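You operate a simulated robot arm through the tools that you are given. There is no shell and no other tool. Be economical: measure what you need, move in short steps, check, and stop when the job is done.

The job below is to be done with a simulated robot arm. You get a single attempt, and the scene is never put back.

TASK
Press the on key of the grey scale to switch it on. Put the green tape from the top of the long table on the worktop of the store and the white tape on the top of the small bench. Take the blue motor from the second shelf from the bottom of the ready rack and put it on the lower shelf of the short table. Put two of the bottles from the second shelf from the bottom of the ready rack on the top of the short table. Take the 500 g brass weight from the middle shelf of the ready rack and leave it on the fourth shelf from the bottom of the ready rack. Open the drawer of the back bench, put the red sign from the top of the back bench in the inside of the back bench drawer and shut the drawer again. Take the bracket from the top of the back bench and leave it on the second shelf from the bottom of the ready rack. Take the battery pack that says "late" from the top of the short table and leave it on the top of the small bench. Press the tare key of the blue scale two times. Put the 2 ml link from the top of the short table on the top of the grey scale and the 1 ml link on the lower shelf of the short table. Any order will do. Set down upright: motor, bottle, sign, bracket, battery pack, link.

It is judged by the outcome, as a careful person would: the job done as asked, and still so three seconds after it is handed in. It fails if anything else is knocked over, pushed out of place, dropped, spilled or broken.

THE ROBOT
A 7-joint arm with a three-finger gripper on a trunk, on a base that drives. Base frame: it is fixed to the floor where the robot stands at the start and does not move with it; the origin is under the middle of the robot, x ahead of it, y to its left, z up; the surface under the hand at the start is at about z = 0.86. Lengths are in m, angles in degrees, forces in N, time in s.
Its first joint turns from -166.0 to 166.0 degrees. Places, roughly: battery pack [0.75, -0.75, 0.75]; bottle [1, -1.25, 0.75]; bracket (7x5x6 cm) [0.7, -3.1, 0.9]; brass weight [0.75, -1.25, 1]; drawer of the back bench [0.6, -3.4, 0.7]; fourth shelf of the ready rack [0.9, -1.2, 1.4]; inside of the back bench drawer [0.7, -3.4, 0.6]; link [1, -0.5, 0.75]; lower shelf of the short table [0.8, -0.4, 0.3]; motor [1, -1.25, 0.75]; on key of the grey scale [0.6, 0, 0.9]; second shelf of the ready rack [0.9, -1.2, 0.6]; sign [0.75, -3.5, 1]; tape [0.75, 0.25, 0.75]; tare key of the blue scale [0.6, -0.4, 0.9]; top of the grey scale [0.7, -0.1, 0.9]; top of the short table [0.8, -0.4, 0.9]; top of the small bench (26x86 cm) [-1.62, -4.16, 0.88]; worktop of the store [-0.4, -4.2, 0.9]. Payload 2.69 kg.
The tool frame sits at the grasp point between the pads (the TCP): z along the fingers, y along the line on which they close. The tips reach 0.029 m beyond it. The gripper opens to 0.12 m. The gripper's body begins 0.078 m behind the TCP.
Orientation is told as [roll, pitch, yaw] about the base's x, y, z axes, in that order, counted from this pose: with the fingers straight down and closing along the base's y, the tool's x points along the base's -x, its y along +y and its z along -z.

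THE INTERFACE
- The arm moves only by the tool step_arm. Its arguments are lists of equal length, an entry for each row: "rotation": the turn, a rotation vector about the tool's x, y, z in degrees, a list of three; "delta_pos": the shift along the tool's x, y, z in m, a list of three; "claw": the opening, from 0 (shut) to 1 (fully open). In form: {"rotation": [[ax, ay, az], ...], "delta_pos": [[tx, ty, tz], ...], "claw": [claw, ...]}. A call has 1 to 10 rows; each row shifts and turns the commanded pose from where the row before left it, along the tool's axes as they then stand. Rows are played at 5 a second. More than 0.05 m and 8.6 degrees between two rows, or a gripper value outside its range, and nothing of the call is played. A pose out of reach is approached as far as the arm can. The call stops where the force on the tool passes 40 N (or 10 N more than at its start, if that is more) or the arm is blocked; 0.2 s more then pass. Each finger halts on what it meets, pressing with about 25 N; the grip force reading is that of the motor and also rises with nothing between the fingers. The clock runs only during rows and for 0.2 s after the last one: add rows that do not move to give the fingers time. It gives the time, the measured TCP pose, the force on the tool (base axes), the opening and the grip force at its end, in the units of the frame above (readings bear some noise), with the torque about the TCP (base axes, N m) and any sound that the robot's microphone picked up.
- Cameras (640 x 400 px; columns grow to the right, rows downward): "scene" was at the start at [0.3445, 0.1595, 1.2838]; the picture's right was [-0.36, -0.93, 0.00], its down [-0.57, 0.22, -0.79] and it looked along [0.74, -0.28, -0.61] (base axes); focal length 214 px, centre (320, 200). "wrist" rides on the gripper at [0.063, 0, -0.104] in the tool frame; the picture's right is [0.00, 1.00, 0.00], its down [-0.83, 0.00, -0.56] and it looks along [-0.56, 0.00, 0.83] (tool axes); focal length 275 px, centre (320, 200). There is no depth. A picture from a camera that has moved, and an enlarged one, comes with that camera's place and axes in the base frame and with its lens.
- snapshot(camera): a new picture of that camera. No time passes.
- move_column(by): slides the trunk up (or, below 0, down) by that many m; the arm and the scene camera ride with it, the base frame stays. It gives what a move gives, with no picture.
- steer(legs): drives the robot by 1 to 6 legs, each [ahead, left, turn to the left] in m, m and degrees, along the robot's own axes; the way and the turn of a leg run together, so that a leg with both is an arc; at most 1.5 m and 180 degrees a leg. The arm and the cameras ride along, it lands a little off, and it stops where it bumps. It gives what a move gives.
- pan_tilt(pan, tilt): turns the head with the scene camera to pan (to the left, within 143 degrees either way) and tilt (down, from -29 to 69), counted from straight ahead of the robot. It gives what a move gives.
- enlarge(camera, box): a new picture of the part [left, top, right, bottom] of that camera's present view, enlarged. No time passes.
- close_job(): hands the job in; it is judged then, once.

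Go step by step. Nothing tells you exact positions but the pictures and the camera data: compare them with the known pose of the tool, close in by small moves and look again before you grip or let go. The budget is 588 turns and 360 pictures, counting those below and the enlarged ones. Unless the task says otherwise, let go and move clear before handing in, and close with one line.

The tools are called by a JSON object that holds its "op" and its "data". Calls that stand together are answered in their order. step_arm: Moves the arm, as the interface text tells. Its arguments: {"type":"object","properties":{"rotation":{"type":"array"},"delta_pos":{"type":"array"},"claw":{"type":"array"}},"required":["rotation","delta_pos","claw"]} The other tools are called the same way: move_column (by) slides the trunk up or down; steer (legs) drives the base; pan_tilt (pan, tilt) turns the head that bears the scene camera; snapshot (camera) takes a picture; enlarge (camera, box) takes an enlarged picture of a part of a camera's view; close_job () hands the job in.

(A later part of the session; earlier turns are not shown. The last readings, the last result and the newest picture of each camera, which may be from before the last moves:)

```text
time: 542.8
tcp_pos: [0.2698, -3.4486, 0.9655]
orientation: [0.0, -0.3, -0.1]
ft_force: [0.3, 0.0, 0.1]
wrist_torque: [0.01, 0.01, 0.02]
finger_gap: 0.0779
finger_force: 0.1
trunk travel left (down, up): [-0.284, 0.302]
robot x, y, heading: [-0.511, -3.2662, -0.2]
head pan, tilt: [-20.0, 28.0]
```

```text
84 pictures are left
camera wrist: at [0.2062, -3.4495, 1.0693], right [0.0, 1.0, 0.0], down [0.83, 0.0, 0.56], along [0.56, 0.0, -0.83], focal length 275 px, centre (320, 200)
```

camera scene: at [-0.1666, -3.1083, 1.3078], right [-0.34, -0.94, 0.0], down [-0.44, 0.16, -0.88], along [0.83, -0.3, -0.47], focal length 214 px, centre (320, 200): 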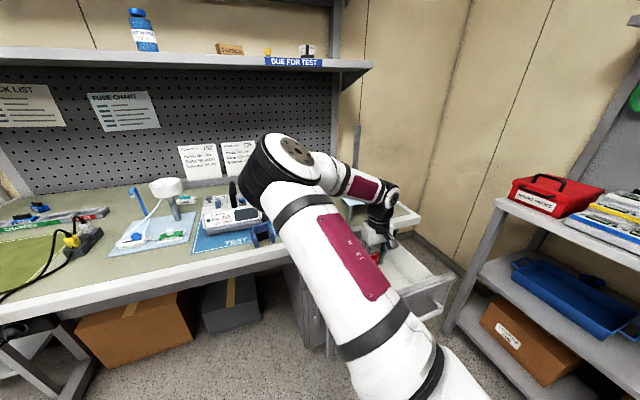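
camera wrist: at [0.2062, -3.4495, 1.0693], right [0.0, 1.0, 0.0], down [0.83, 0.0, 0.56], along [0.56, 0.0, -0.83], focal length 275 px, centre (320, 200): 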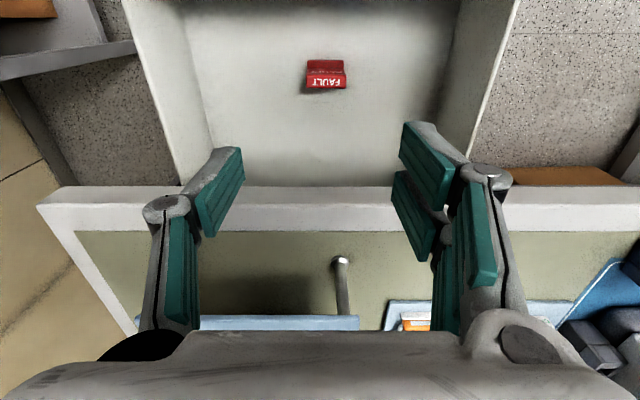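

The sign stands in the drawer. Now I back off and tilt the tool forward (fist closed) to push the drawer shut.

{"op": "steer", "data": {"legs": [[-0.4, 0, 0]]}}

{"op": "move_column", "data": {"by": -0.25}}

{"op": "step_arm", "data": {"rotation": [[0, -7.8, 0], [0, -7.8, 0], [0, -7.8, 0], [0, -7.8, 0], [0, -7.8, 0], [0, -7.8, 0], [0, -7.8, 0], [0, -7.8, 0], [0, -7.6, 0]], "delta_pos": [[-0.025, 0, 0], [-0.025, 0, 0.005], [-0.025, 0, 0.01], [-0.02, 0, 0.015], [-0.015, 0, 0.02], [-0.01, 0, 0.025], [-0.01, 0, 0.025], [-0.005, 0, 0.025], [0, 0, 0.025]], "claw": [0, 0, 0, 0, 0, 0, 0, 0, 0]}}

{"op": "snapshot", "data": {"camera": "wrist"}}

{"op": "snapshot", "data": {"camera": "scene"}}

```text
time: 545.3
tcp_pos: [-0.1345, -3.4509, 0.9662]
orientation: [0.0, -0.2, -0.1]
ft_force: [0.1, -0.5, -0.2]
wrist_torque: [0.02, -0.01, 0.01]
finger_gap: 0.078
finger_force: 0.1
trunk travel left (down, up): [-0.284, 0.302]
robot x, y, heading: [-0.9159, -3.2706, -0.0]
head pan, tilt: [-20.0, 28.0]
```

```text
time: 547.9
tcp_pos: [-0.1338, -3.4521, 0.714]
orientation: [-0.1, -0.2, -0.1]
ft_force: [-0.8, 0.5, -0.8]
wrist_torque: [-0.01, 0.0, -0.01]
finger_gap: 0.0781
finger_force: 0.0
trunk travel left (down, up): [-0.034, 0.552]
robot x, y, heading: [-0.9158, -3.27, 0.1]
head pan, tilt: [-20.0, 28.0]
```

```text
time: 549.9
tcp_pos: [0.0853, -3.4511, 0.652]
orientation: [-0.3, -70.4, 0.0]
ft_force: [0.1, -0.4, 0.7]
wrist_torque: [0.04, 0.06, -0.01]
finger_gap: 0.0
finger_force: 25.2
trunk travel left (down, up): [-0.034, 0.552]
robot x, y, heading: [-0.9205, -3.2687, 0.1]
head pan, tilt: [-20.0, 28.0]
```

```text
83 pictures are left
camera wrist: at [-0.0346, -3.4517, 0.6277], right [0.0, 1.0, -0.01], down [-0.24, 0.01, 0.97], along [0.97, 0.0, 0.24], focal length 275 px, centre (320, 200)
```

wrist: 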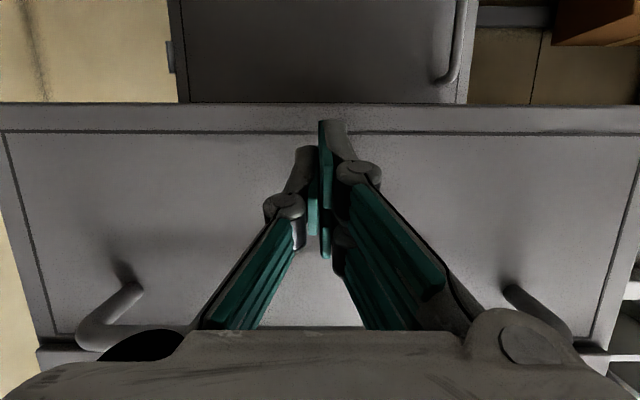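

```text
82 pictures are left
camera scene: at [-0.5327, -3.1092, 1.0573], right [-0.34, -0.94, 0.0], down [-0.44, 0.16, -0.88], along [0.83, -0.3, -0.47], focal length 214 px, centre (320, 200)
```

scene: 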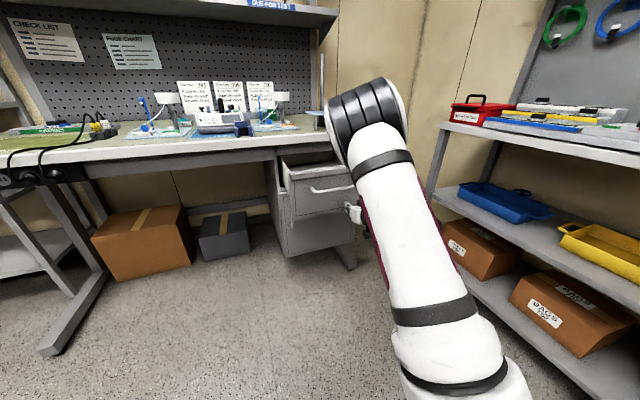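

{"op": "steer", "data": {"legs": [[0.22, 0, 0]]}}

{"op": "snapshot", "data": {"camera": "wrist"}}

```text
time: 551.5
tcp_pos: [0.3041, -3.4505, 0.6524]
orientation: [-0.1, -70.2, 0.1]
ft_force: [-0.3, -0.2, 0.1]
wrist_torque: [-0.01, -0.03, -0.02]
finger_gap: 0.0
finger_force: 25.0
trunk travel left (down, up): [-0.034, 0.552]
robot x, y, heading: [-0.6999, -3.2681, -0.1]
head pan, tilt: [-20.0, 28.0]
```

```text
81 pictures are left
camera wrist: at [0.1845, -3.4503, 0.6275], right [0.0, 1.0, -0.01], down [-0.24, 0.0, 0.97], along [0.97, 0.0, 0.24], focal length 275 px, centre (320, 200)
```

wrist: 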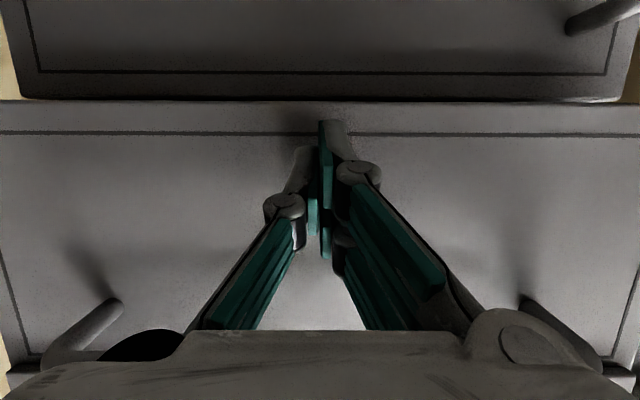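

{"op": "steer", "data": {"legs": [[0.04, 0, 0]]}}

{"op": "steer", "data": {"legs": [[0.03, 0, 0]]}}

{"op": "snapshot", "data": {"camera": "scene"}}

```text
time: 552.4
tcp_pos: [0.3442, -3.4491, 0.6515]
orientation: [-0.1, -70.2, 0.0]
ft_force: [-0.4, 0.0, 0.1]
wrist_torque: [-0.01, -0.01, -0.01]
finger_gap: 0.0
finger_force: 24.7
trunk travel left (down, up): [-0.034, 0.552]
robot x, y, heading: [-0.6585, -3.2638, 0.0]
head pan, tilt: [-20.0, 28.0]
```

```text
time: 553.2
tcp_pos: [0.3554, -3.4509, 0.6516]
orientation: [0.3, -70.2, -0.1]
ft_force: [-7.5, 0.8, 4.3]
wrist_torque: [0.03, -0.2, 0.05]
finger_gap: 0.0001
finger_force: 24.3
trunk travel left (down, up): [-0.034, 0.552]
robot x, y, heading: [-0.6405, -3.2679, 0.0]
head pan, tilt: [-20.0, 28.0]
stopped in leg 1: the force on the tool passed its limit at 122 N (the readings are from after the stop); the commanded pose is now the measured one
```

```text
80 pictures are left
camera scene: at [-0.26, -3.1085, 1.0573], right [-0.34, -0.94, 0.0], down [-0.44, 0.16, -0.88], along [0.83, -0.3, -0.47], focal length 214 px, centre (320, 200)
```

scene: 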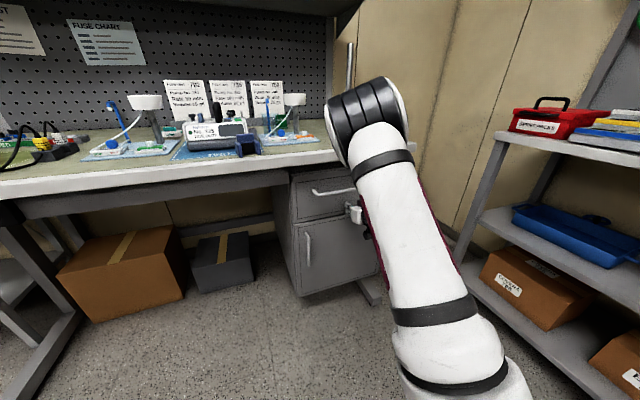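

The drawer is shut. Now the bracket: I back off, rise and line up in front of it with the tool tilted.

{"op": "steer", "data": {"legs": [[-0.3, 0, 0], [0, 0.32, 0]]}}

{"op": "move_column", "data": {"by": 0.28}}

{"op": "step_arm", "data": {"rotation": [[0, 4.6, 0], [0, 4.6, 0], [-4.2, 0, -2.3], [-4.2, 0, -2.3]], "delta_pos": [[-0.01, 0, -0.01], [0, 0, 0], [0, 0, 0], [0, 0, 0]], "claw": [1, 1, 1, 1]}}

{"op": "snapshot", "data": {"camera": "wrist"}}

```text
time: 557.0
tcp_pos: [0.0562, -3.1279, 0.6507]
orientation: [0.1, -70.0, -0.2]
ft_force: [-0.3, 0.7, 0.1]
wrist_torque: [0.03, -0.01, -0.02]
finger_gap: 0.0
finger_force: 24.1
trunk travel left (down, up): [-0.034, 0.552]
robot x, y, heading: [-0.9429, -2.9456, 0.0]
head pan, tilt: [-20.0, 28.0]
```

```text
time: 559.8
tcp_pos: [0.0562, -3.1271, 0.9308]
orientation: [0.2, -69.9, -0.2]
ft_force: [0.4, -0.6, -0.1]
wrist_torque: [0.04, 0.02, -0.01]
finger_gap: 0.0
finger_force: 25.1
trunk travel left (down, up): [-0.314, 0.272]
robot x, y, heading: [-0.9411, -2.9432, 0.1]
head pan, tilt: [-20.0, 28.0]
```

```text
time: 560.8
tcp_pos: [0.0509, -3.1273, 0.9424]
orientation: [0.4, -60.8, 9.3]
ft_force: [0.3, 0.4, -0.5]
wrist_torque: [-0.01, 0.05, 0.01]
finger_gap: 0.1199
finger_force: 0.0
trunk travel left (down, up): [-0.314, 0.272]
robot x, y, heading: [-0.9407, -2.9494, 0.2]
head pan, tilt: [-20.0, 28.0]
```

```text
79 pictures are left
camera wrist: at [-0.0699, -3.1479, 0.9389], right [-0.17, 0.99, 0.0], down [-0.08, -0.01, 1.0], along [0.98, 0.17, 0.08], focal length 275 px, centre (320, 200)
```

wrist: 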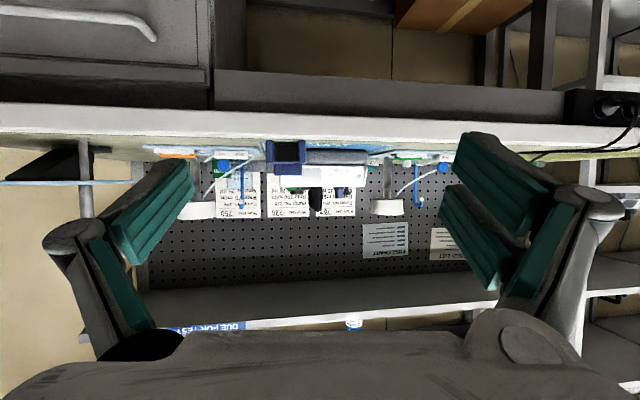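

{"op": "steer", "data": {"legs": [[0.24, 0, 0]]}}

{"op": "step_arm", "data": {"rotation": [[0, 0, 0]], "delta_pos": [[0.022, 0, 0.012]], "claw": [1]}}

{"op": "snapshot", "data": {"camera": "wrist"}}

```text
time: 562.6
tcp_pos: [0.2934, -3.126, 0.9425]
orientation: [0.2, -61.0, 9.4]
ft_force: [0.0, -0.1, 0.4]
wrist_torque: [0.01, 0.0, -0.02]
finger_gap: 0.1203
finger_force: 0.0
trunk travel left (down, up): [-0.314, 0.272]
robot x, y, heading: [-0.6969, -2.9458, 0.0]
head pan, tilt: [-20.0, 28.0]
```

```text
time: 563.0
tcp_pos: [0.2929, -3.1256, 0.9182]
orientation: [0.4, -60.9, 9.3]
ft_force: [-0.3, 0.5, -0.2]
wrist_torque: [-0.01, 0.0, -0.01]
finger_gap: 0.12
finger_force: 0.1
trunk travel left (down, up): [-0.314, 0.272]
robot x, y, heading: [-0.7004, -2.9443, 0.1]
head pan, tilt: [-20.0, 28.0]
```

```text
78 pictures are left
camera wrist: at [0.1723, -3.1471, 0.9144], right [-0.17, 0.99, 0.0], down [-0.08, -0.01, 1.0], along [0.98, 0.17, 0.08], focal length 275 px, centre (320, 200)
```

wrist: 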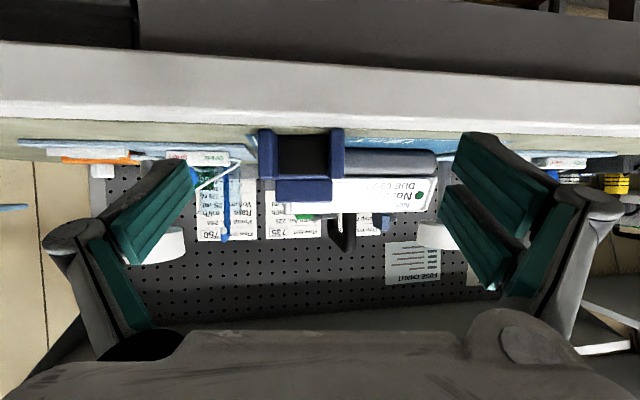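

{"op": "steer", "data": {"legs": [[0.088, 0, 0]]}}

{"op": "snapshot", "data": {"camera": "wrist"}}

```text
time: 564.1
tcp_pos: [0.3806, -3.126, 0.9187]
orientation: [0.2, -60.9, 9.4]
ft_force: [0.4, -0.6, 0.1]
wrist_torque: [0.0, 0.02, 0.07]
finger_gap: 0.1199
finger_force: 0.2
trunk travel left (down, up): [-0.314, 0.272]
robot x, y, heading: [-0.6114, -2.9442, 0.2]
head pan, tilt: [-20.0, 28.0]
```

```text
77 pictures are left
camera wrist: at [0.2609, -3.1469, 0.9141], right [-0.17, 0.99, 0.0], down [-0.08, -0.01, 1.0], along [0.98, 0.17, 0.08], focal length 275 px, centre (320, 200)
```

wrist: 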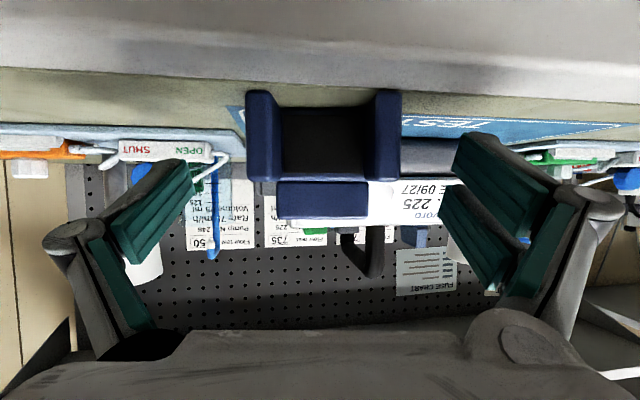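

{"op": "steer", "data": {"legs": [[0.014, 0, 0]]}}

{"op": "step_arm", "data": {"rotation": [[0, 0, 0], [0, 0, 0], [0, 0, 0]], "delta_pos": [[0, 0, 0], [0, 0, 0], [0, 0, 0]], "claw": [0, 0, 0]}}

{"op": "step_arm", "data": {"rotation": [[0, 0, 0], [0, 0, 0]], "delta_pos": [[-0.026, 0, -0.0145], [-0.035, 0, -0.019]], "claw": [0, 0]}}

{"op": "snapshot", "data": {"camera": "wrist"}}

```text
time: 564.9
tcp_pos: [0.3949, -3.1273, 0.9189]
orientation: [0.1, -60.9, 9.3]
ft_force: [0.4, -0.5, -0.2]
wrist_torque: [0.0, 0.05, -0.01]
finger_gap: 0.1198
finger_force: 0.0
trunk travel left (down, up): [-0.314, 0.272]
robot x, y, heading: [-0.5976, -2.9453, 0.0]
head pan, tilt: [-20.0, 28.0]
```

```text
time: 565.6
tcp_pos: [0.3943, -3.1268, 0.9198]
orientation: [0.3, -60.9, 9.4]
ft_force: [-0.2, 0.8, 3.8]
wrist_torque: [0.09, -0.01, 0.0]
finger_gap: 0.0615
finger_force: 25.2
trunk travel left (down, up): [-0.314, 0.272]
robot x, y, heading: [-0.596, -2.9502, 0.2]
head pan, tilt: [-20.0, 28.0]
```

```text
time: 566.2
tcp_pos: [0.396, -3.1269, 0.988]
orientation: [0.3, -60.8, 9.3]
ft_force: [0.0, 0.6, -2.5]
wrist_torque: [0.02, -0.03, -0.01]
finger_gap: 0.0619
finger_force: 25.3
trunk travel left (down, up): [-0.314, 0.272]
robot x, y, heading: [-0.5947, -2.9481, -0.1]
head pan, tilt: [-20.0, 28.0]
```

```text
76 pictures are left
camera wrist: at [0.2754, -3.1475, 0.983], right [-0.17, 0.99, 0.0], down [-0.08, -0.01, 1.0], along [0.98, 0.17, 0.08], focal length 275 px, centre (320, 200)
```

wrist: 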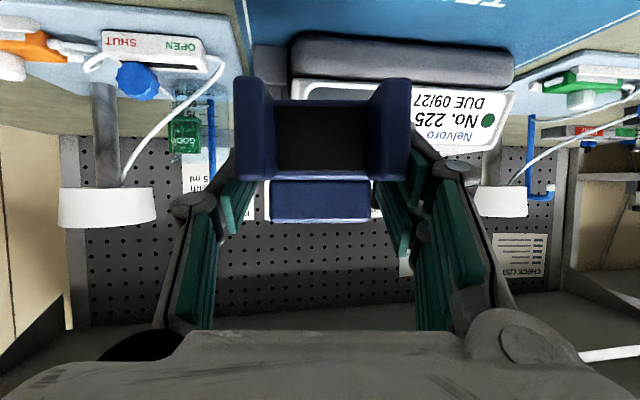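

Bracket held upright. I retract, rise a little and drive along to the ready rack, keeping the heading toward +x.

{"op": "steer", "data": {"legs": [[-0.15, 0, 0]]}}

{"op": "step_arm", "data": {"rotation": [[4.1, 0, 2.25], [4.1, 0, 2.25], [0, 0, 0], [0, 0, 0], [0, 0, 0], [0, 0, 0]], "delta_pos": [[0.022, 0, -0.04], [0.022, 0, -0.04], [0.022, 0, -0.04], [0.022, 0, -0.04], [0.022, 0, -0.04], [0.01, 0, -0.02]], "claw": [0, 0, 0, 0, 0, 0]}}

{"op": "move_column", "data": {"by": 0.08}}

{"op": "steer", "data": {"legs": [[0.33, 0, 0]]}}

{"op": "snapshot", "data": {"camera": "wrist"}}

```text
time: 567.6
tcp_pos: [0.2462, -3.1271, 0.9878]
orientation: [0.2, -60.8, 9.3]
ft_force: [1.0, 0.0, -1.7]
wrist_torque: [0.0, 0.01, -0.01]
finger_gap: 0.0617
finger_force: 24.5
trunk travel left (down, up): [-0.314, 0.272]
robot x, y, heading: [-0.7483, -2.9448, 0.1]
head pan, tilt: [-20.0, 28.0]
```

```text
time: 569.0
tcp_pos: [-0.004, -3.1402, 0.9888]
orientation: [0.1, -61.0, 0.1]
ft_force: [0.3, 1.1, -1.1]
wrist_torque: [-0.02, 0.01, -0.01]
finger_gap: 0.0617
finger_force: 24.8
trunk travel left (down, up): [-0.314, 0.272]
robot x, y, heading: [-0.7418, -2.9455, 0.2]
head pan, tilt: [-20.0, 28.0]
```

```text
time: 570.2
tcp_pos: [-0.0042, -3.1399, 1.0699]
orientation: [0.2, -60.9, 0.0]
ft_force: [0.3, -0.1, -1.8]
wrist_torque: [0.03, -0.02, 0.03]
finger_gap: 0.0614
finger_force: 24.4
trunk travel left (down, up): [-0.394, 0.192]
robot x, y, heading: [-0.7453, -2.9444, -0.1]
head pan, tilt: [-20.0, 28.0]
```

```text
time: 572.4
tcp_pos: [0.3252, -3.14, 1.0711]
orientation: [0.1, -60.8, 0.1]
ft_force: [0.0, 0.2, -1.6]
wrist_torque: [-0.02, -0.01, -0.01]
finger_gap: 0.0616
finger_force: 25.5
trunk travel left (down, up): [-0.394, 0.192]
robot x, y, heading: [-0.4189, -2.9447, 0.1]
head pan, tilt: [-20.0, 28.0]
```

```text
75 pictures are left
camera wrist: at [0.2038, -3.14, 1.0657], right [-0.01, 1.0, 0.0], down [-0.08, 0.0, 1.0], along [1.0, 0.01, 0.08], focal length 275 px, centre (320, 200)
```

wrist: 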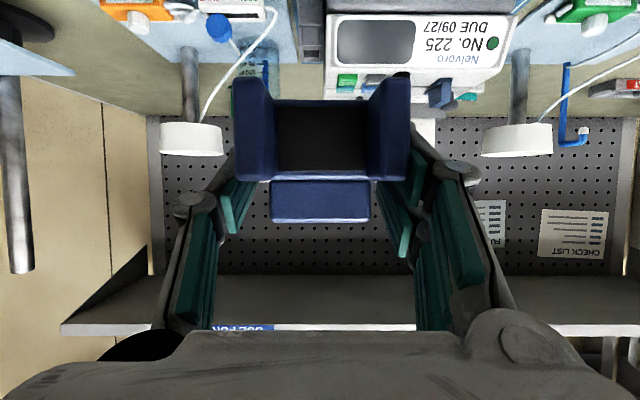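

{"op": "steer", "data": {"legs": [[0, 1.0, 0], [0, 0.81, 0]]}}

{"op": "snapshot", "data": {"camera": "scene"}}

```text
time: 581.0
tcp_pos: [0.3137, -1.3859, 1.0698]
orientation: [0.2, -60.8, 0.1]
ft_force: [-0.9, 0.0, -1.3]
wrist_torque: [-0.03, -0.01, -0.02]
finger_gap: 0.0615
finger_force: 25.1
trunk travel left (down, up): [-0.394, 0.192]
robot x, y, heading: [-0.4291, -1.1938, 0.3]
head pan, tilt: [-20.0, 28.0]
stopped in leg 2: the robot was blocked; the commanded pose is now the measured one
```

```text
74 pictures are left
camera scene: at [-0.1358, -1.034, 1.417], right [-0.34, -0.94, 0.0], down [-0.44, 0.16, -0.88], along [0.83, -0.3, -0.47], focal length 214 px, centre (320, 200)
```

scene: 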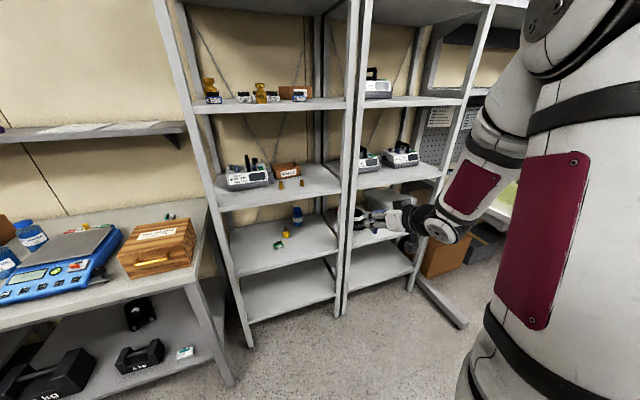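

{"op": "pan_tilt", "data": {"pan": 130, "tilt": 40}}

{"op": "snapshot", "data": {"camera": "scene"}}

```text
time: 583.4
tcp_pos: [0.3154, -1.3866, 1.0694]
orientation: [0.1, -60.8, 0.1]
ft_force: [-0.1, -0.9, -0.7]
wrist_torque: [-0.01, 0.0, -0.02]
finger_gap: 0.0612
finger_force: 25.5
trunk travel left (down, up): [-0.394, 0.192]
robot x, y, heading: [-0.4332, -1.1918, 0.1]
head pan, tilt: [130.0, 40.0]
```

```text
73 pictures are left
camera scene: at [-0.2766, -0.9382, 1.3985], right [0.76, 0.65, 0.0], down [0.41, -0.49, -0.77], along [-0.49, 0.58, -0.64], focal length 214 px, centre (320, 200)
```

scene: 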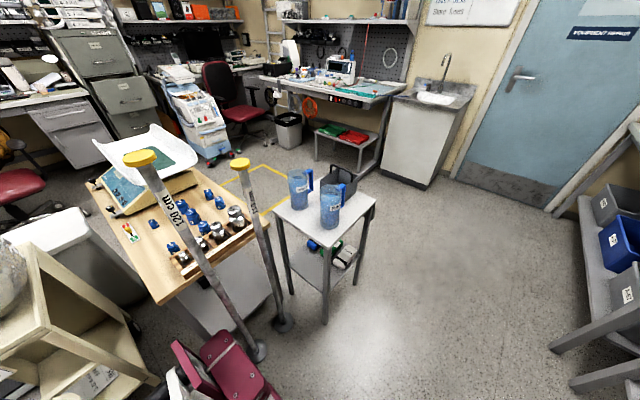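

The bollards still stand. I drive ahead clear of them, shift 5 cm left and lower in front of the second shelf.

{"op": "steer", "data": {"legs": [[0.22, 0, 0]]}}

{"op": "steer", "data": {"legs": [[0, 0.05, 0]]}}

{"op": "move_column", "data": {"by": -0.385}}

{"op": "pan_tilt", "data": {"pan": -20, "tilt": 28}}

{"op": "snapshot", "data": {"camera": "scene"}}

{"op": "snapshot", "data": {"camera": "wrist"}}

```text
time: 585.0
tcp_pos: [0.533, -1.3855, 1.0692]
orientation: [0.2, -60.8, 0.1]
ft_force: [0.2, -0.1, -2.3]
wrist_torque: [-0.01, 0.02, 0.01]
finger_gap: 0.0614
finger_force: 25.0
trunk travel left (down, up): [-0.394, 0.192]
robot x, y, heading: [-0.2083, -1.1948, 0.1]
head pan, tilt: [130.0, 40.0]
```

```text
time: 586.0
tcp_pos: [0.5346, -1.3363, 1.0695]
orientation: [0.3, -60.9, 0.1]
ft_force: [-0.1, -0.3, -1.0]
wrist_torque: [0.0, -0.01, 0.01]
finger_gap: 0.0613
finger_force: 24.7
trunk travel left (down, up): [-0.394, 0.192]
robot x, y, heading: [-0.2088, -1.1423, 0.2]
head pan, tilt: [130.0, 40.0]
```

```text
time: 589.7
tcp_pos: [0.561, -1.3358, 0.6852]
orientation: [0.2, -60.9, 0.0]
ft_force: [-0.4, -0.5, -1.2]
wrist_torque: [0.03, 0.03, 0.01]
finger_gap: 0.0615
finger_force: 25.0
trunk travel left (down, up): [-0.009, 0.577]
robot x, y, heading: [-0.2093, -1.1433, 0.0]
head pan, tilt: [130.0, 40.0]
```

```text
time: 592.0
tcp_pos: [0.5613, -1.3347, 0.6854]
orientation: [0.3, -60.8, 0.1]
ft_force: [0.0, 0.0, -1.5]
wrist_torque: [-0.01, 0.02, 0.0]
finger_gap: 0.0613
finger_force: 25.3
trunk travel left (down, up): [-0.009, 0.577]
robot x, y, heading: [-0.2094, -1.1421, 0.4]
head pan, tilt: [-20.0, 28.0]
```

```text
72 pictures are left
camera scene: at [0.1722, -0.9825, 1.0328], right [-0.34, -0.94, 0.0], down [-0.44, 0.16, -0.88], along [0.83, -0.3, -0.47], focal length 214 px, centre (320, 200)
```

scene: 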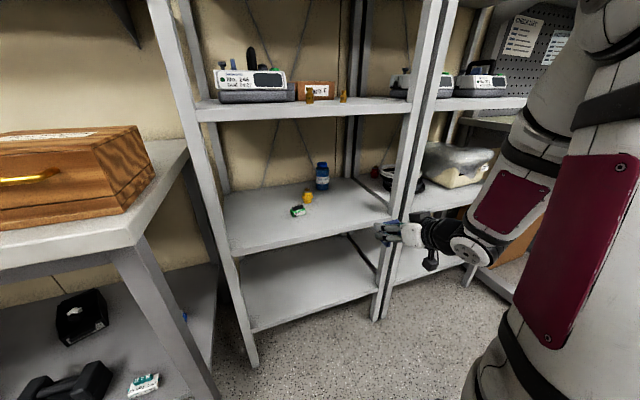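

```text
71 pictures are left
camera wrist: at [0.4394, -1.3367, 0.6805], right [-0.01, 1.0, 0.0], down [-0.08, 0.0, 1.0], along [1.0, 0.01, 0.08], focal length 275 px, centre (320, 200)
```

wrist: 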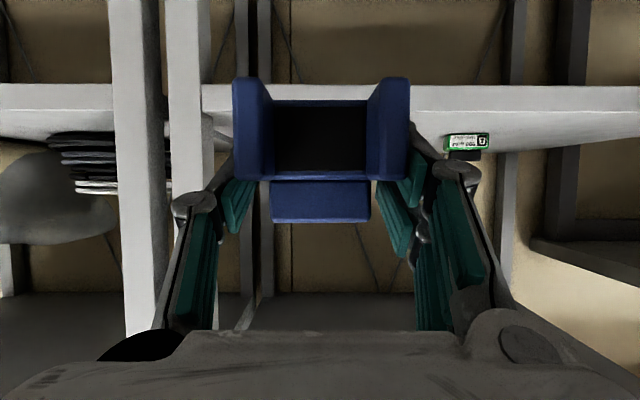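

{"op": "steer", "data": {"legs": [[0.24, 0.01, 0]]}}

{"op": "step_arm", "data": {"rotation": [[0, 0, 0], [0, 0, 0], [0, 0, 0], [0, 0, 0]], "delta_pos": [[0.0175, 0, 0.0096], [0.0044, 0, 0.0024], [0.0026, 0, 0.0014], [0, 0, 0]], "claw": [0, 0, 0, 0]}}

{"op": "snapshot", "data": {"camera": "wrist"}}

```text
time: 593.8
tcp_pos: [0.8024, -1.3242, 0.6846]
orientation: [0.1, -60.8, 0.1]
ft_force: [0.4, 0.4, -1.3]
wrist_torque: [0.02, 0.01, 0.02]
finger_gap: 0.0614
finger_force: 24.8
trunk travel left (down, up): [-0.009, 0.577]
robot x, y, heading: [0.0349, -1.1328, 0.1]
head pan, tilt: [-20.0, 28.0]
```

```text
time: 594.8
tcp_pos: [0.805, -1.3284, 0.659]
orientation: [0.1, -61.0, 0.2]
ft_force: [-1.4, 1.1, 12.7]
wrist_torque: [0.48, 0.1, -0.02]
finger_gap: 0.0617
finger_force: 25.2
out of reach, approached as far as the arm can: row 1
trunk travel left (down, up): [-0.009, 0.577]
robot x, y, heading: [0.0328, -1.1324, 0.2]
head pan, tilt: [-20.0, 28.0]
```

```text
70 pictures are left
camera wrist: at [0.6838, -1.3294, 0.6545], right [-0.01, 1.0, 0.0], down [-0.08, 0.0, 1.0], along [1.0, 0.01, 0.08], focal length 275 px, centre (320, 200)
```

wrist: 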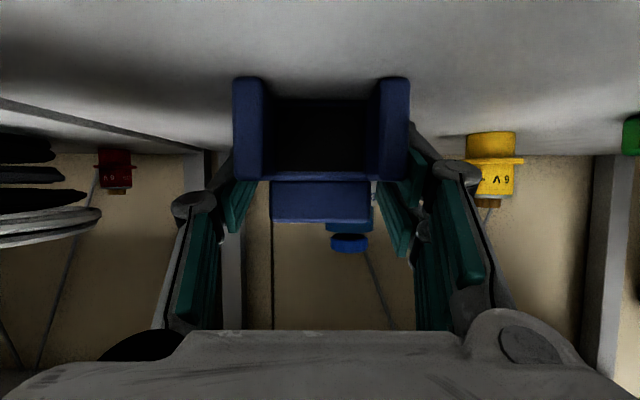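

Bracket is down on the shelf. I open and back straight out.

{"op": "step_arm", "data": {"rotation": [[0, 0, 0], [0, 0, 0], [0, 0, 0]], "delta_pos": [[-0.0015, 0, 0], [0, 0, 0], [0, 0, 0]], "claw": [0.3, 0.7, 0.75]}}

{"op": "steer", "data": {"legs": [[-0.25, 0, 0]]}}

{"op": "snapshot", "data": {"camera": "wrist"}}

```text
time: 595.6
tcp_pos: [0.8059, -1.3276, 0.6584]
orientation: [0.3, -60.8, 0.1]
ft_force: [-0.5, 0.3, 0.2]
wrist_torque: [0.0, 0.01, -0.01]
finger_gap: 0.0901
finger_force: 0.1
trunk travel left (down, up): [-0.009, 0.577]
robot x, y, heading: [0.0332, -1.1331, 0.1]
head pan, tilt: [-20.0, 28.0]
```

```text
time: 597.4
tcp_pos: [0.5542, -1.3288, 0.6577]
orientation: [0.3, -60.8, 0.1]
ft_force: [1.1, 0.5, -1.1]
wrist_torque: [-0.02, -0.01, -0.02]
finger_gap: 0.0899
finger_force: 0.0
trunk travel left (down, up): [-0.009, 0.577]
robot x, y, heading: [-0.218, -1.1349, 0.3]
head pan, tilt: [-20.0, 28.0]
```

```text
69 pictures are left
camera wrist: at [0.4323, -1.3301, 0.6547], right [-0.01, 1.0, 0.0], down [-0.08, 0.0, 1.0], along [1.0, 0.01, 0.08], focal length 275 px, centre (320, 200)
```

wrist: 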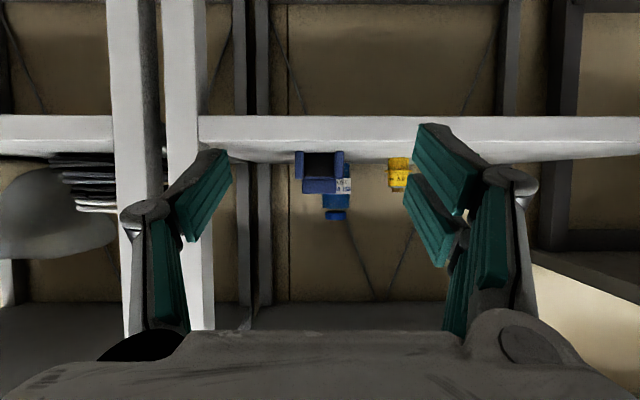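

Bracket stands on the second shelf. Next the tapes: I raise, set the tool straight down, retract, and drive to the long table.

{"op": "steer", "data": {"legs": [[-0.1, 0, 0]]}}

{"op": "move_column", "data": {"by": 0.33}}

{"op": "step_arm", "data": {"rotation": [[0, 7.6, 0], [0, 7.6, 0], [0, 7.6, 0], [0, 7.6, 0], [0, 7.6, 0], [0, 7.6, 0], [0, 7.6, 0], [0, 7.6, 0]], "delta_pos": [[0, 0.01, -0.03], [0, 0.02, -0.03], [0, 0.02, -0.03], [0, 0.02, -0.03], [0, 0.02, -0.03], [0.01, 0.02, -0.02], [0.02, 0.02, -0.01], [0.02, 0.02, 0]], "claw": [1, 1, 1, 1, 1, 1, 1, 1]}}

```text
time: 598.6
tcp_pos: [0.4542, -1.3288, 0.6585]
orientation: [0.2, -60.7, 0.1]
ft_force: [0.2, -0.5, 0.1]
wrist_torque: [-0.01, 0.02, 0.01]
finger_gap: 0.0901
finger_force: 0.0
trunk travel left (down, up): [-0.009, 0.577]
robot x, y, heading: [-0.3179, -1.1318, 0.3]
head pan, tilt: [-20.0, 28.0]
```

```text
time: 601.8
tcp_pos: [0.4539, -1.3285, 0.9878]
orientation: [0.3, -60.7, 0.1]
ft_force: [0.0, -0.2, -0.4]
wrist_torque: [0.0, 0.03, -0.01]
finger_gap: 0.0897
finger_force: 0.1
trunk travel left (down, up): [-0.339, 0.247]
robot x, y, heading: [-0.3182, -1.1294, 0.3]
head pan, tilt: [-20.0, 28.0]
```

```text
time: 603.6
tcp_pos: [0.2892, -1.1891, 1.0988]
orientation: [5.2, 1.4, -0.3]
ft_force: [-0.3, 0.8, 0.1]
wrist_torque: [0.02, 0.01, 0.02]
finger_gap: 0.1201
finger_force: 0.1
trunk travel left (down, up): [-0.339, 0.247]
robot x, y, heading: [-0.3179, -1.1363, 0.4]
head pan, tilt: [-20.0, 28.0]
```

{"op": "step_arm", "data": {"rotation": [[5.2, -1.4, 0], [0, 0, 0]], "delta_pos": [[0.02, 0, 0.02], [0.02, 0, 0]], "claw": [1, 1]}}

{"op": "steer", "data": {"legs": [[0.22, 0, 0]]}}

{"op": "steer", "data": {"legs": [[0, 1.33, 0]]}}

{"op": "snapshot", "data": {"camera": "scene"}}

{"op": "snapshot", "data": {"camera": "wrist"}}

```text
time: 604.1
tcp_pos: [0.2726, -1.1879, 1.0651]
orientation: [7.2, 1.8, 0.1]
ft_force: [0.3, 0.6, 0.3]
wrist_torque: [-0.01, -0.03, -0.02]
finger_gap: 0.1201
finger_force: 0.1
trunk travel left (down, up): [-0.339, 0.247]
robot x, y, heading: [-0.3172, -1.1343, 0.1]
head pan, tilt: [-20.0, 28.0]
stopped in row 2: the arm was blocked; the commanded pose is now the measured one
```

```text
time: 605.8
tcp_pos: [0.494, -1.1893, 1.0652]
orientation: [7.1, 2.0, 0.0]
ft_force: [0.1, -0.2, -0.5]
wrist_torque: [0.0, 0.02, -0.02]
finger_gap: 0.1196
finger_force: 0.0
trunk travel left (down, up): [-0.339, 0.247]
robot x, y, heading: [-0.0988, -1.1334, -0.0]
head pan, tilt: [-20.0, 28.0]
```

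```text
time: 612.4
tcp_pos: [0.4847, 0.1332, 1.0639]
orientation: [7.8, 2.1, 0.4]
ft_force: [-0.8, 0.6, 0.4]
wrist_torque: [0.01, 0.01, 0.03]
finger_gap: 0.12
finger_force: 0.0
trunk travel left (down, up): [-0.339, 0.247]
robot x, y, heading: [-0.1099, 0.1836, 0.7]
head pan, tilt: [-20.0, 28.0]
```

```text
68 pictures are left
camera scene: at [0.2096, 0.3563, 1.3425], right [-0.25, -0.97, 0.0], down [-0.63, 0.16, -0.76], along [0.73, -0.19, -0.65], focal length 214 px, centre (320, 200)
```

scene: 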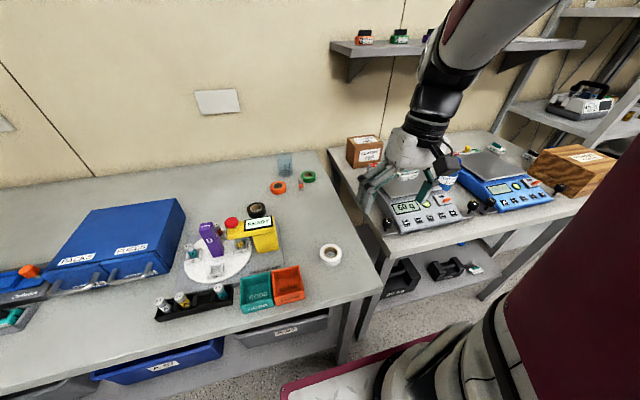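

```text
67 pictures are left
camera wrist: at [0.4255, 0.1187, 1.1691], right [-0.01, 0.99, 0.13], down [0.85, -0.06, 0.52], along [0.52, 0.12, -0.84], focal length 275 px, centre (320, 200)
```

wrist: 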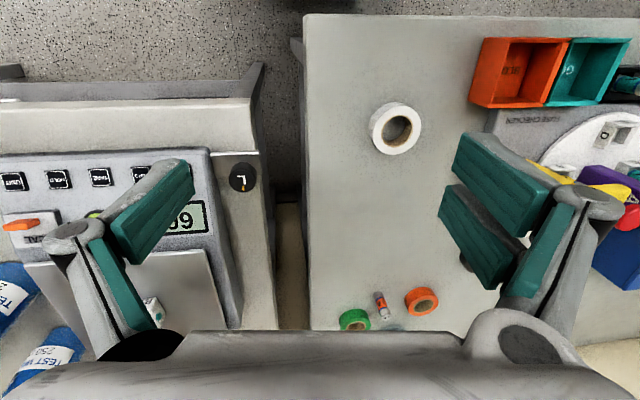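

{"op": "step_arm", "data": {"rotation": [[0, 0, 0], [0, 0, 0], [7, -2, 0], [0.8, 0, 0]], "delta_pos": [[-0.03, -0.035, 0], [-0.03, -0.035, 0], [-0.03, -0.02, 0], [0, 0, 0]], "claw": [1, 1, 1, 1]}}

{"op": "steer", "data": {"legs": [[-0.05, 0.2, -0.5]]}}

{"op": "snapshot", "data": {"camera": "wrist"}}

```text
time: 613.4
tcp_pos: [0.5749, 0.0453, 1.0482]
orientation: [-0.1, -0.1, 0.4]
ft_force: [-0.6, -0.2, -0.7]
wrist_torque: [0.01, -0.08, 0.01]
finger_gap: 0.12
finger_force: 0.2
trunk travel left (down, up): [-0.339, 0.247]
robot x, y, heading: [-0.1106, 0.186, 0.7]
head pan, tilt: [-20.0, 28.0]
```

```text
time: 615.0
tcp_pos: [0.5207, 0.2387, 1.0479]
orientation: [-0.1, 0.1, -0.1]
ft_force: [-0.6, 0.3, 0.1]
wrist_torque: [0.01, -0.03, 0.03]
finger_gap: 0.1199
finger_force: 0.0
trunk travel left (down, up): [-0.339, 0.247]
robot x, y, heading: [-0.1551, 0.3807, 0.0]
head pan, tilt: [-20.0, 28.0]
```

```text
66 pictures are left
camera wrist: at [0.4585, 0.2389, 1.1527], right [0.0, 1.0, 0.0], down [0.83, 0.0, 0.55], along [0.55, 0.0, -0.83], focal length 275 px, centre (320, 200)
```

wrist: 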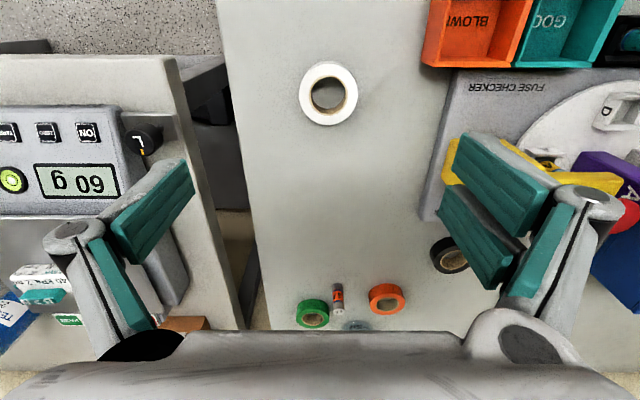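

White tape is right below; I centre and lower over it.

{"op": "step_arm", "data": {"rotation": [[0, 0, 0], [0, 0, 0], [0, 0, 0], [0, 0, 0]], "delta_pos": [[0.002, 0.008, 0.03], [0, 0, 0.04], [0, 0, 0.04], [0, 0, 0.02]], "claw": [1, 1, 1, 1]}}

{"op": "snapshot", "data": {"camera": "wrist"}}

```text
time: 616.0
tcp_pos: [0.518, 0.2461, 0.9163]
orientation: [-0.1, 0.0, 0.0]
ft_force: [-0.7, 0.1, 0.1]
wrist_torque: [0.0, -0.04, -0.02]
finger_gap: 0.12
finger_force: 0.1
trunk travel left (down, up): [-0.339, 0.247]
robot x, y, heading: [-0.157, 0.3813, -0.0]
head pan, tilt: [-20.0, 28.0]
```

```text
65 pictures are left
camera wrist: at [0.4558, 0.2462, 1.0218], right [0.0, 1.0, 0.0], down [0.83, 0.0, 0.56], along [0.56, 0.0, -0.83], focal length 275 px, centre (320, 200)
```

wrist: 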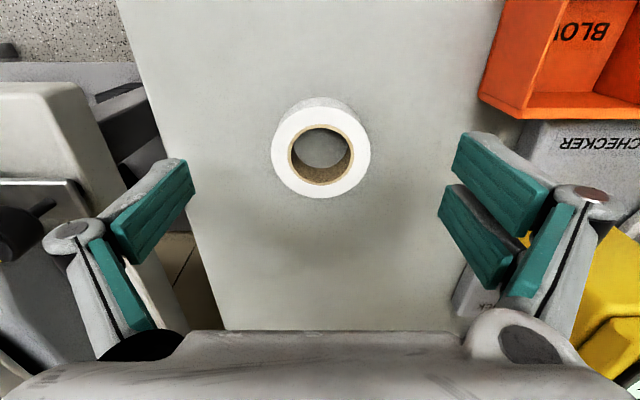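

{"op": "step_arm", "data": {"rotation": [[0, 0, 0], [0, 0, 0], [0, 0, 0], [0, 0, 0], [0, 0, 0]], "delta_pos": [[0, 0, 0.018], [0, 0, 0.005], [0, 0, 0], [0, 0, 0], [0, 0, 0]], "claw": [1, 1, 0, 0, 0]}}

{"op": "step_arm", "data": {"rotation": [[0, 0, 0], [0, 0, 0], [0, 0, 0]], "delta_pos": [[0, 0, -0.03], [0, 0, -0.045], [0, 0, -0.045]], "claw": [0, 0, 0]}}

{"op": "snapshot", "data": {"camera": "wrist"}}

```text
time: 617.2
tcp_pos: [0.5197, 0.248, 0.8942]
orientation: [-0.1, 0.2, -0.1]
ft_force: [-0.8, -1.3, 0.6]
wrist_torque: [0.02, 0.02, 0.02]
finger_gap: 0.0522
finger_force: 24.6
trunk travel left (down, up): [-0.339, 0.247]
robot x, y, heading: [-0.1606, 0.3817, 0.3]
head pan, tilt: [-20.0, 28.0]
```

```text
time: 618.0
tcp_pos: [0.5189, 0.2457, 1.0146]
orientation: [0.0, 0.1, -0.2]
ft_force: [0.4, -0.1, -0.9]
wrist_torque: [-0.05, 0.02, -0.02]
finger_gap: 0.0525
finger_force: 25.5
trunk travel left (down, up): [-0.339, 0.247]
robot x, y, heading: [-0.1596, 0.3822, 0.1]
head pan, tilt: [-20.0, 28.0]
```

```text
64 pictures are left
camera wrist: at [0.4568, 0.2461, 1.1192], right [0.0, 1.0, 0.0], down [0.83, 0.0, 0.55], along [0.55, 0.0, -0.83], focal length 275 px, centre (320, 200)
```

wrist: 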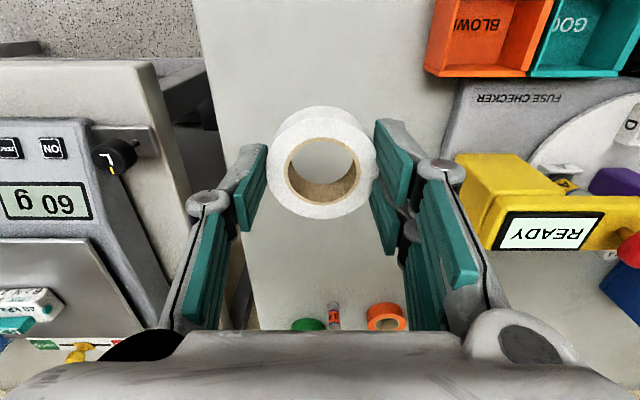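

White tape held. I retract in front of the tables, rise, and go back down the aisle.

{"op": "step_arm", "data": {"rotation": [[0, 0, 0], [0, 0, 0], [0, 0, 0], [0, 0, 0]], "delta_pos": [[0.03, -0.01, -0.03], [0.04, -0.01, -0.02], [0.04, -0.01, -0.02], [0.04, -0.01, 0]], "claw": [0, 0, 0, 0]}}

{"op": "steer", "data": {"legs": [[0.08, 0, 0]]}}

{"op": "steer", "data": {"legs": [[0, -1.45, 0]]}}

```text
time: 619.0
tcp_pos: [0.3705, 0.2067, 1.0846]
orientation: [-0.1, 0.1, 0.0]
ft_force: [-0.1, 0.7, -0.6]
wrist_torque: [-0.01, 0.01, 0.02]
finger_gap: 0.0521
finger_force: 25.2
trunk travel left (down, up): [-0.339, 0.247]
robot x, y, heading: [-0.1556, 0.3863, 0.1]
head pan, tilt: [-20.0, 28.0]
```

```text
time: 620.0
tcp_pos: [0.4502, 0.2057, 1.0842]
orientation: [-0.1, 0.1, -0.1]
ft_force: [-0.1, -0.4, -0.1]
wrist_torque: [0.0, 0.01, 0.03]
finger_gap: 0.0526
finger_force: 25.2
trunk travel left (down, up): [-0.339, 0.247]
robot x, y, heading: [-0.081, 0.3861, 0.1]
head pan, tilt: [-20.0, 28.0]
```

```text
time: 627.2
tcp_pos: [0.465, -1.2224, 1.0856]
orientation: [-0.1, 0.1, 0.6]
ft_force: [-0.7, 0.4, -0.1]
wrist_torque: [0.03, -0.01, 0.02]
finger_gap: 0.0524
finger_force: 25.3
trunk travel left (down, up): [-0.339, 0.247]
robot x, y, heading: [-0.0655, -1.052, 0.8]
head pan, tilt: [-20.0, 28.0]
```

{"op": "steer", "data": {"legs": [[-0.2, 0, 0], [0, -1.35, 0]]}}

{"op": "steer", "data": {"legs": [[0, 0, -90]]}}

{"op": "steer", "data": {"legs": [[0.85, 0, 0], [0, -1.2, 0]]}}

{"op": "pan_tilt", "data": {"pan": -5, "tilt": 35}}

{"op": "snapshot", "data": {"camera": "scene"}}

```text
time: 635.1
tcp_pos: [0.2773, -2.5818, 1.0855]
orientation: [-0.1, 0.1, 0.1]
ft_force: [0.3, 0.3, -1.1]
wrist_torque: [0.0, 0.04, -0.02]
finger_gap: 0.0525
finger_force: 24.6
trunk travel left (down, up): [-0.339, 0.247]
robot x, y, heading: [-0.2507, -2.404, 0.5]
head pan, tilt: [-20.0, 28.0]
```

```text
time: 639.4
tcp_pos: [-0.4341, -2.9339, 1.0857]
orientation: [-0.1, 0.1, -90.6]
ft_force: [0.2, 0.1, -0.7]
wrist_torque: [0.0, -0.04, -0.02]
finger_gap: 0.0525
finger_force: 25.1
trunk travel left (down, up): [-0.339, 0.247]
robot x, y, heading: [-0.2524, -2.4047, -90.3]
head pan, tilt: [-20.0, 28.0]
```

```text
time: 649.7
tcp_pos: [-1.655, -3.7825, 1.0842]
orientation: [-0.1, 0.0, -90.8]
ft_force: [-0.3, -0.5, -1.6]
wrist_torque: [-0.02, 0.04, -0.02]
finger_gap: 0.0524
finger_force: 24.7
trunk travel left (down, up): [-0.339, 0.247]
robot x, y, heading: [-1.4695, -3.2557, -90.6]
head pan, tilt: [-20.0, 28.0]
```

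```text
time: 650.5
tcp_pos: [-1.6546, -3.7833, 1.0862]
orientation: [-0.1, 0.1, -90.8]
ft_force: [0.3, 0.5, 0.4]
wrist_torque: [0.04, 0.0, 0.02]
finger_gap: 0.0524
finger_force: 25.3
trunk travel left (down, up): [-0.339, 0.247]
robot x, y, heading: [-1.4693, -3.2574, -90.4]
head pan, tilt: [-5.0, 35.0]
```

```text
63 pictures are left
camera scene: at [-1.2915, -3.5834, 1.3514], right [-1.0, 0.1, 0.0], down [0.06, 0.57, -0.82], along [-0.08, -0.82, -0.57], focal length 214 px, centre (320, 200)
```

scene: 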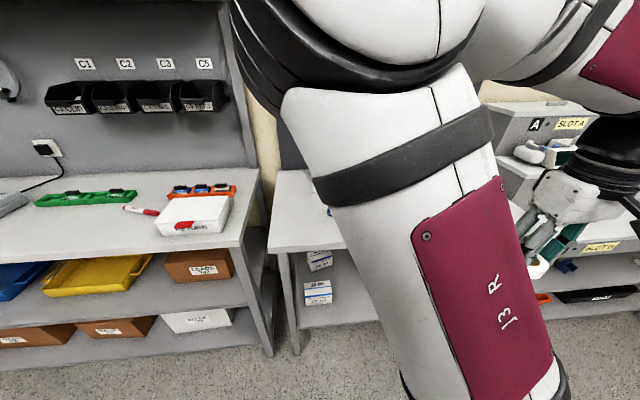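

{"op": "steer", "data": {"legs": [[0.2, 0.095, 0]]}}

{"op": "step_arm", "data": {"rotation": [[0, 0, 0], [0, 0, 0], [0, 0, 0], [0, 0, 0], [0, 0, 0], [0, 0, 0]], "delta_pos": [[-0.043, 0, 0], [-0.043, 0, 0], [-0.043, 0, 0], [0, 0, 0.04], [0, 0, 0.045], [0, 0, 0.04]], "claw": [0, 0, 0, 0, 0, 0]}}

{"op": "snapshot", "data": {"camera": "wrist"}}

```text
time: 652.2
tcp_pos: [-1.5612, -3.984, 1.0857]
orientation: [-0.1, 0.0, -90.7]
ft_force: [-0.2, -0.2, -0.5]
wrist_torque: [-0.01, 0.0, 0.0]
finger_gap: 0.0519
finger_force: 24.8
trunk travel left (down, up): [-0.339, 0.247]
robot x, y, heading: [-1.3755, -3.4617, -90.8]
head pan, tilt: [-5.0, 35.0]
```

```text
time: 653.6
tcp_pos: [-1.5622, -4.1145, 0.96]
orientation: [-0.1, 0.1, -90.9]
ft_force: [0.1, -0.4, 0.0]
wrist_torque: [-0.03, 0.02, 0.01]
finger_gap: 0.0525
finger_force: 25.1
trunk travel left (down, up): [-0.339, 0.247]
robot x, y, heading: [-1.378, -3.4584, -90.6]
head pan, tilt: [-5.0, 35.0]
```

```text
62 pictures are left
camera wrist: at [-1.5623, -4.0509, 1.0641], right [1.0, -0.01, 0.0], down [-0.01, -0.83, 0.56], along [-0.01, -0.56, -0.83], focal length 275 px, centre (320, 200)
```

wrist: 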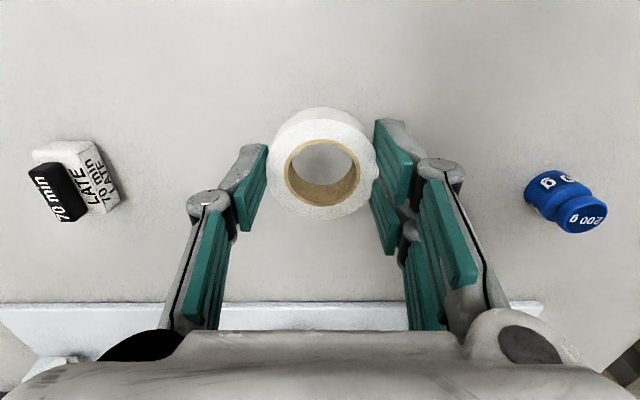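

{"op": "step_arm", "data": {"rotation": [[0, 0, 0], [0, 0, 0], [0, 0, 0], [0, 0, 0], [0, 0, 0], [0, 0, 0]], "delta_pos": [[0, 0, 0.036], [0, 0, 0.005], [0, 0, 0.003], [0, 0, 0.003], [0, 0, 0.003], [0, 0, 0]], "claw": [0, 0, 0, 0, 0, 0]}}

```text
time: 655.0
tcp_pos: [-1.5629, -4.1152, 0.9111]
orientation: [-0.2, 0.0, -90.9]
ft_force: [0.4, -2.5, 22.0]
wrist_torque: [-0.18, -0.02, -0.09]
finger_gap: 0.0524
finger_force: 24.8
trunk travel left (down, up): [-0.339, 0.247]
robot x, y, heading: [-1.3711, -3.4586, -90.6]
head pan, tilt: [-5.0, 35.0]
```

Contact. I ease, open and rise, then check.

{"op": "step_arm", "data": {"rotation": [[0, 0, 0], [0, 0, 0], [0, 0, 0], [0, 0, 0], [0, 0, 0], [0, 0, 0], [0, 0, 0]], "delta_pos": [[0, 0, -0.001], [0, 0, 0], [0, 0, 0], [0, 0, -0.03], [0, 0, -0.05], [0, 0, -0.05], [0.04, 0, -0.02]], "claw": [0, 0.6, 0.75, 0.75, 0.75, 0.75, 0.75]}}

{"op": "snapshot", "data": {"camera": "wrist"}}

```text
time: 656.6
tcp_pos: [-1.5617, -4.0747, 1.0612]
orientation: [-0.1, 0.1, -90.8]
ft_force: [0.7, 0.4, -0.6]
wrist_torque: [0.08, 0.03, -0.01]
finger_gap: 0.0902
finger_force: 0.1
trunk travel left (down, up): [-0.339, 0.247]
robot x, y, heading: [-1.3747, -3.4548, -90.5]
head pan, tilt: [-5.0, 35.0]
```

```text
61 pictures are left
camera wrist: at [-1.5614, -4.0119, 1.1657], right [1.0, -0.01, 0.0], down [-0.01, -0.83, 0.55], along [-0.01, -0.55, -0.83], focal length 275 px, centre (320, 200)
```

wrist: 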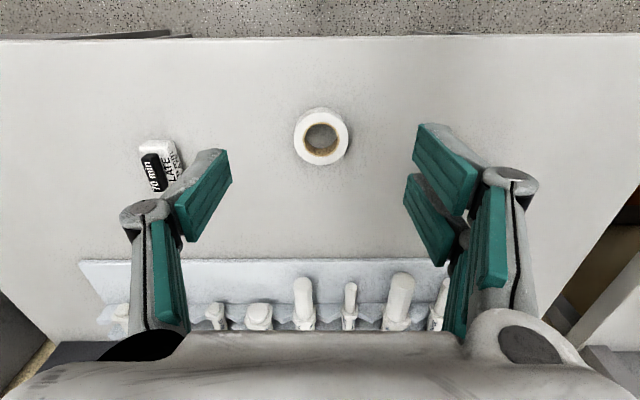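

White tape is on the small bench. I go back for the green tape.

{"op": "step_arm", "data": {"rotation": [[0, 0, 0], [0, 0, 0], [0, 0, 0]], "delta_pos": [[0.04, 0, 0], [0.045, 0, 0], [0.045, 0, -0.02]], "claw": [1, 1, 1]}}

{"op": "steer", "data": {"legs": [[-0.2, 0, 0.5], [0, 1.15, 0], [-0.85, 0, 0]]}}

{"op": "steer", "data": {"legs": [[0, 0, 90]]}}

{"op": "steer", "data": {"legs": [[0, 1.3, 0]]}}

```text
time: 657.4
tcp_pos: [-1.5608, -3.9434, 1.0812]
orientation: [-0.2, 0.1, -90.8]
ft_force: [-0.5, -0.2, 0.1]
wrist_torque: [0.01, 0.0, 0.02]
finger_gap: 0.1199
finger_force: 0.0
trunk travel left (down, up): [-0.339, 0.247]
robot x, y, heading: [-1.3756, -3.4586, -90.6]
head pan, tilt: [-5.0, 35.0]
```

```text
time: 668.5
tcp_pos: [-0.4025, -2.8941, 1.0824]
orientation: [-0.1, 0.1, -90.6]
ft_force: [0.3, -0.2, -0.3]
wrist_torque: [0.0, 0.0, 0.0]
finger_gap: 0.12
finger_force: 0.0
trunk travel left (down, up): [-0.339, 0.247]
robot x, y, heading: [-0.221, -2.4104, -90.4]
head pan, tilt: [-5.0, 35.0]
```

```text
time: 672.8
tcp_pos: [0.2652, -2.5931, 1.0818]
orientation: [-0.1, 0.1, -1.0]
ft_force: [0.2, 0.8, 0.1]
wrist_torque: [0.01, 0.02, -0.02]
finger_gap: 0.1199
finger_force: 0.0
trunk travel left (down, up): [-0.339, 0.247]
robot x, y, heading: [-0.2169, -2.4072, -0.6]
head pan, tilt: [-5.0, 35.0]
```

```text
time: 679.3
tcp_pos: [0.2823, -1.2889, 1.0812]
orientation: [0.0, 0.1, -1.1]
ft_force: [-1.3, -0.4, 0.1]
wrist_torque: [0.03, -0.02, -0.03]
finger_gap: 0.1199
finger_force: 0.1
trunk travel left (down, up): [-0.339, 0.247]
robot x, y, heading: [-0.2035, -1.1017, -0.8]
head pan, tilt: [-5.0, 35.0]
```

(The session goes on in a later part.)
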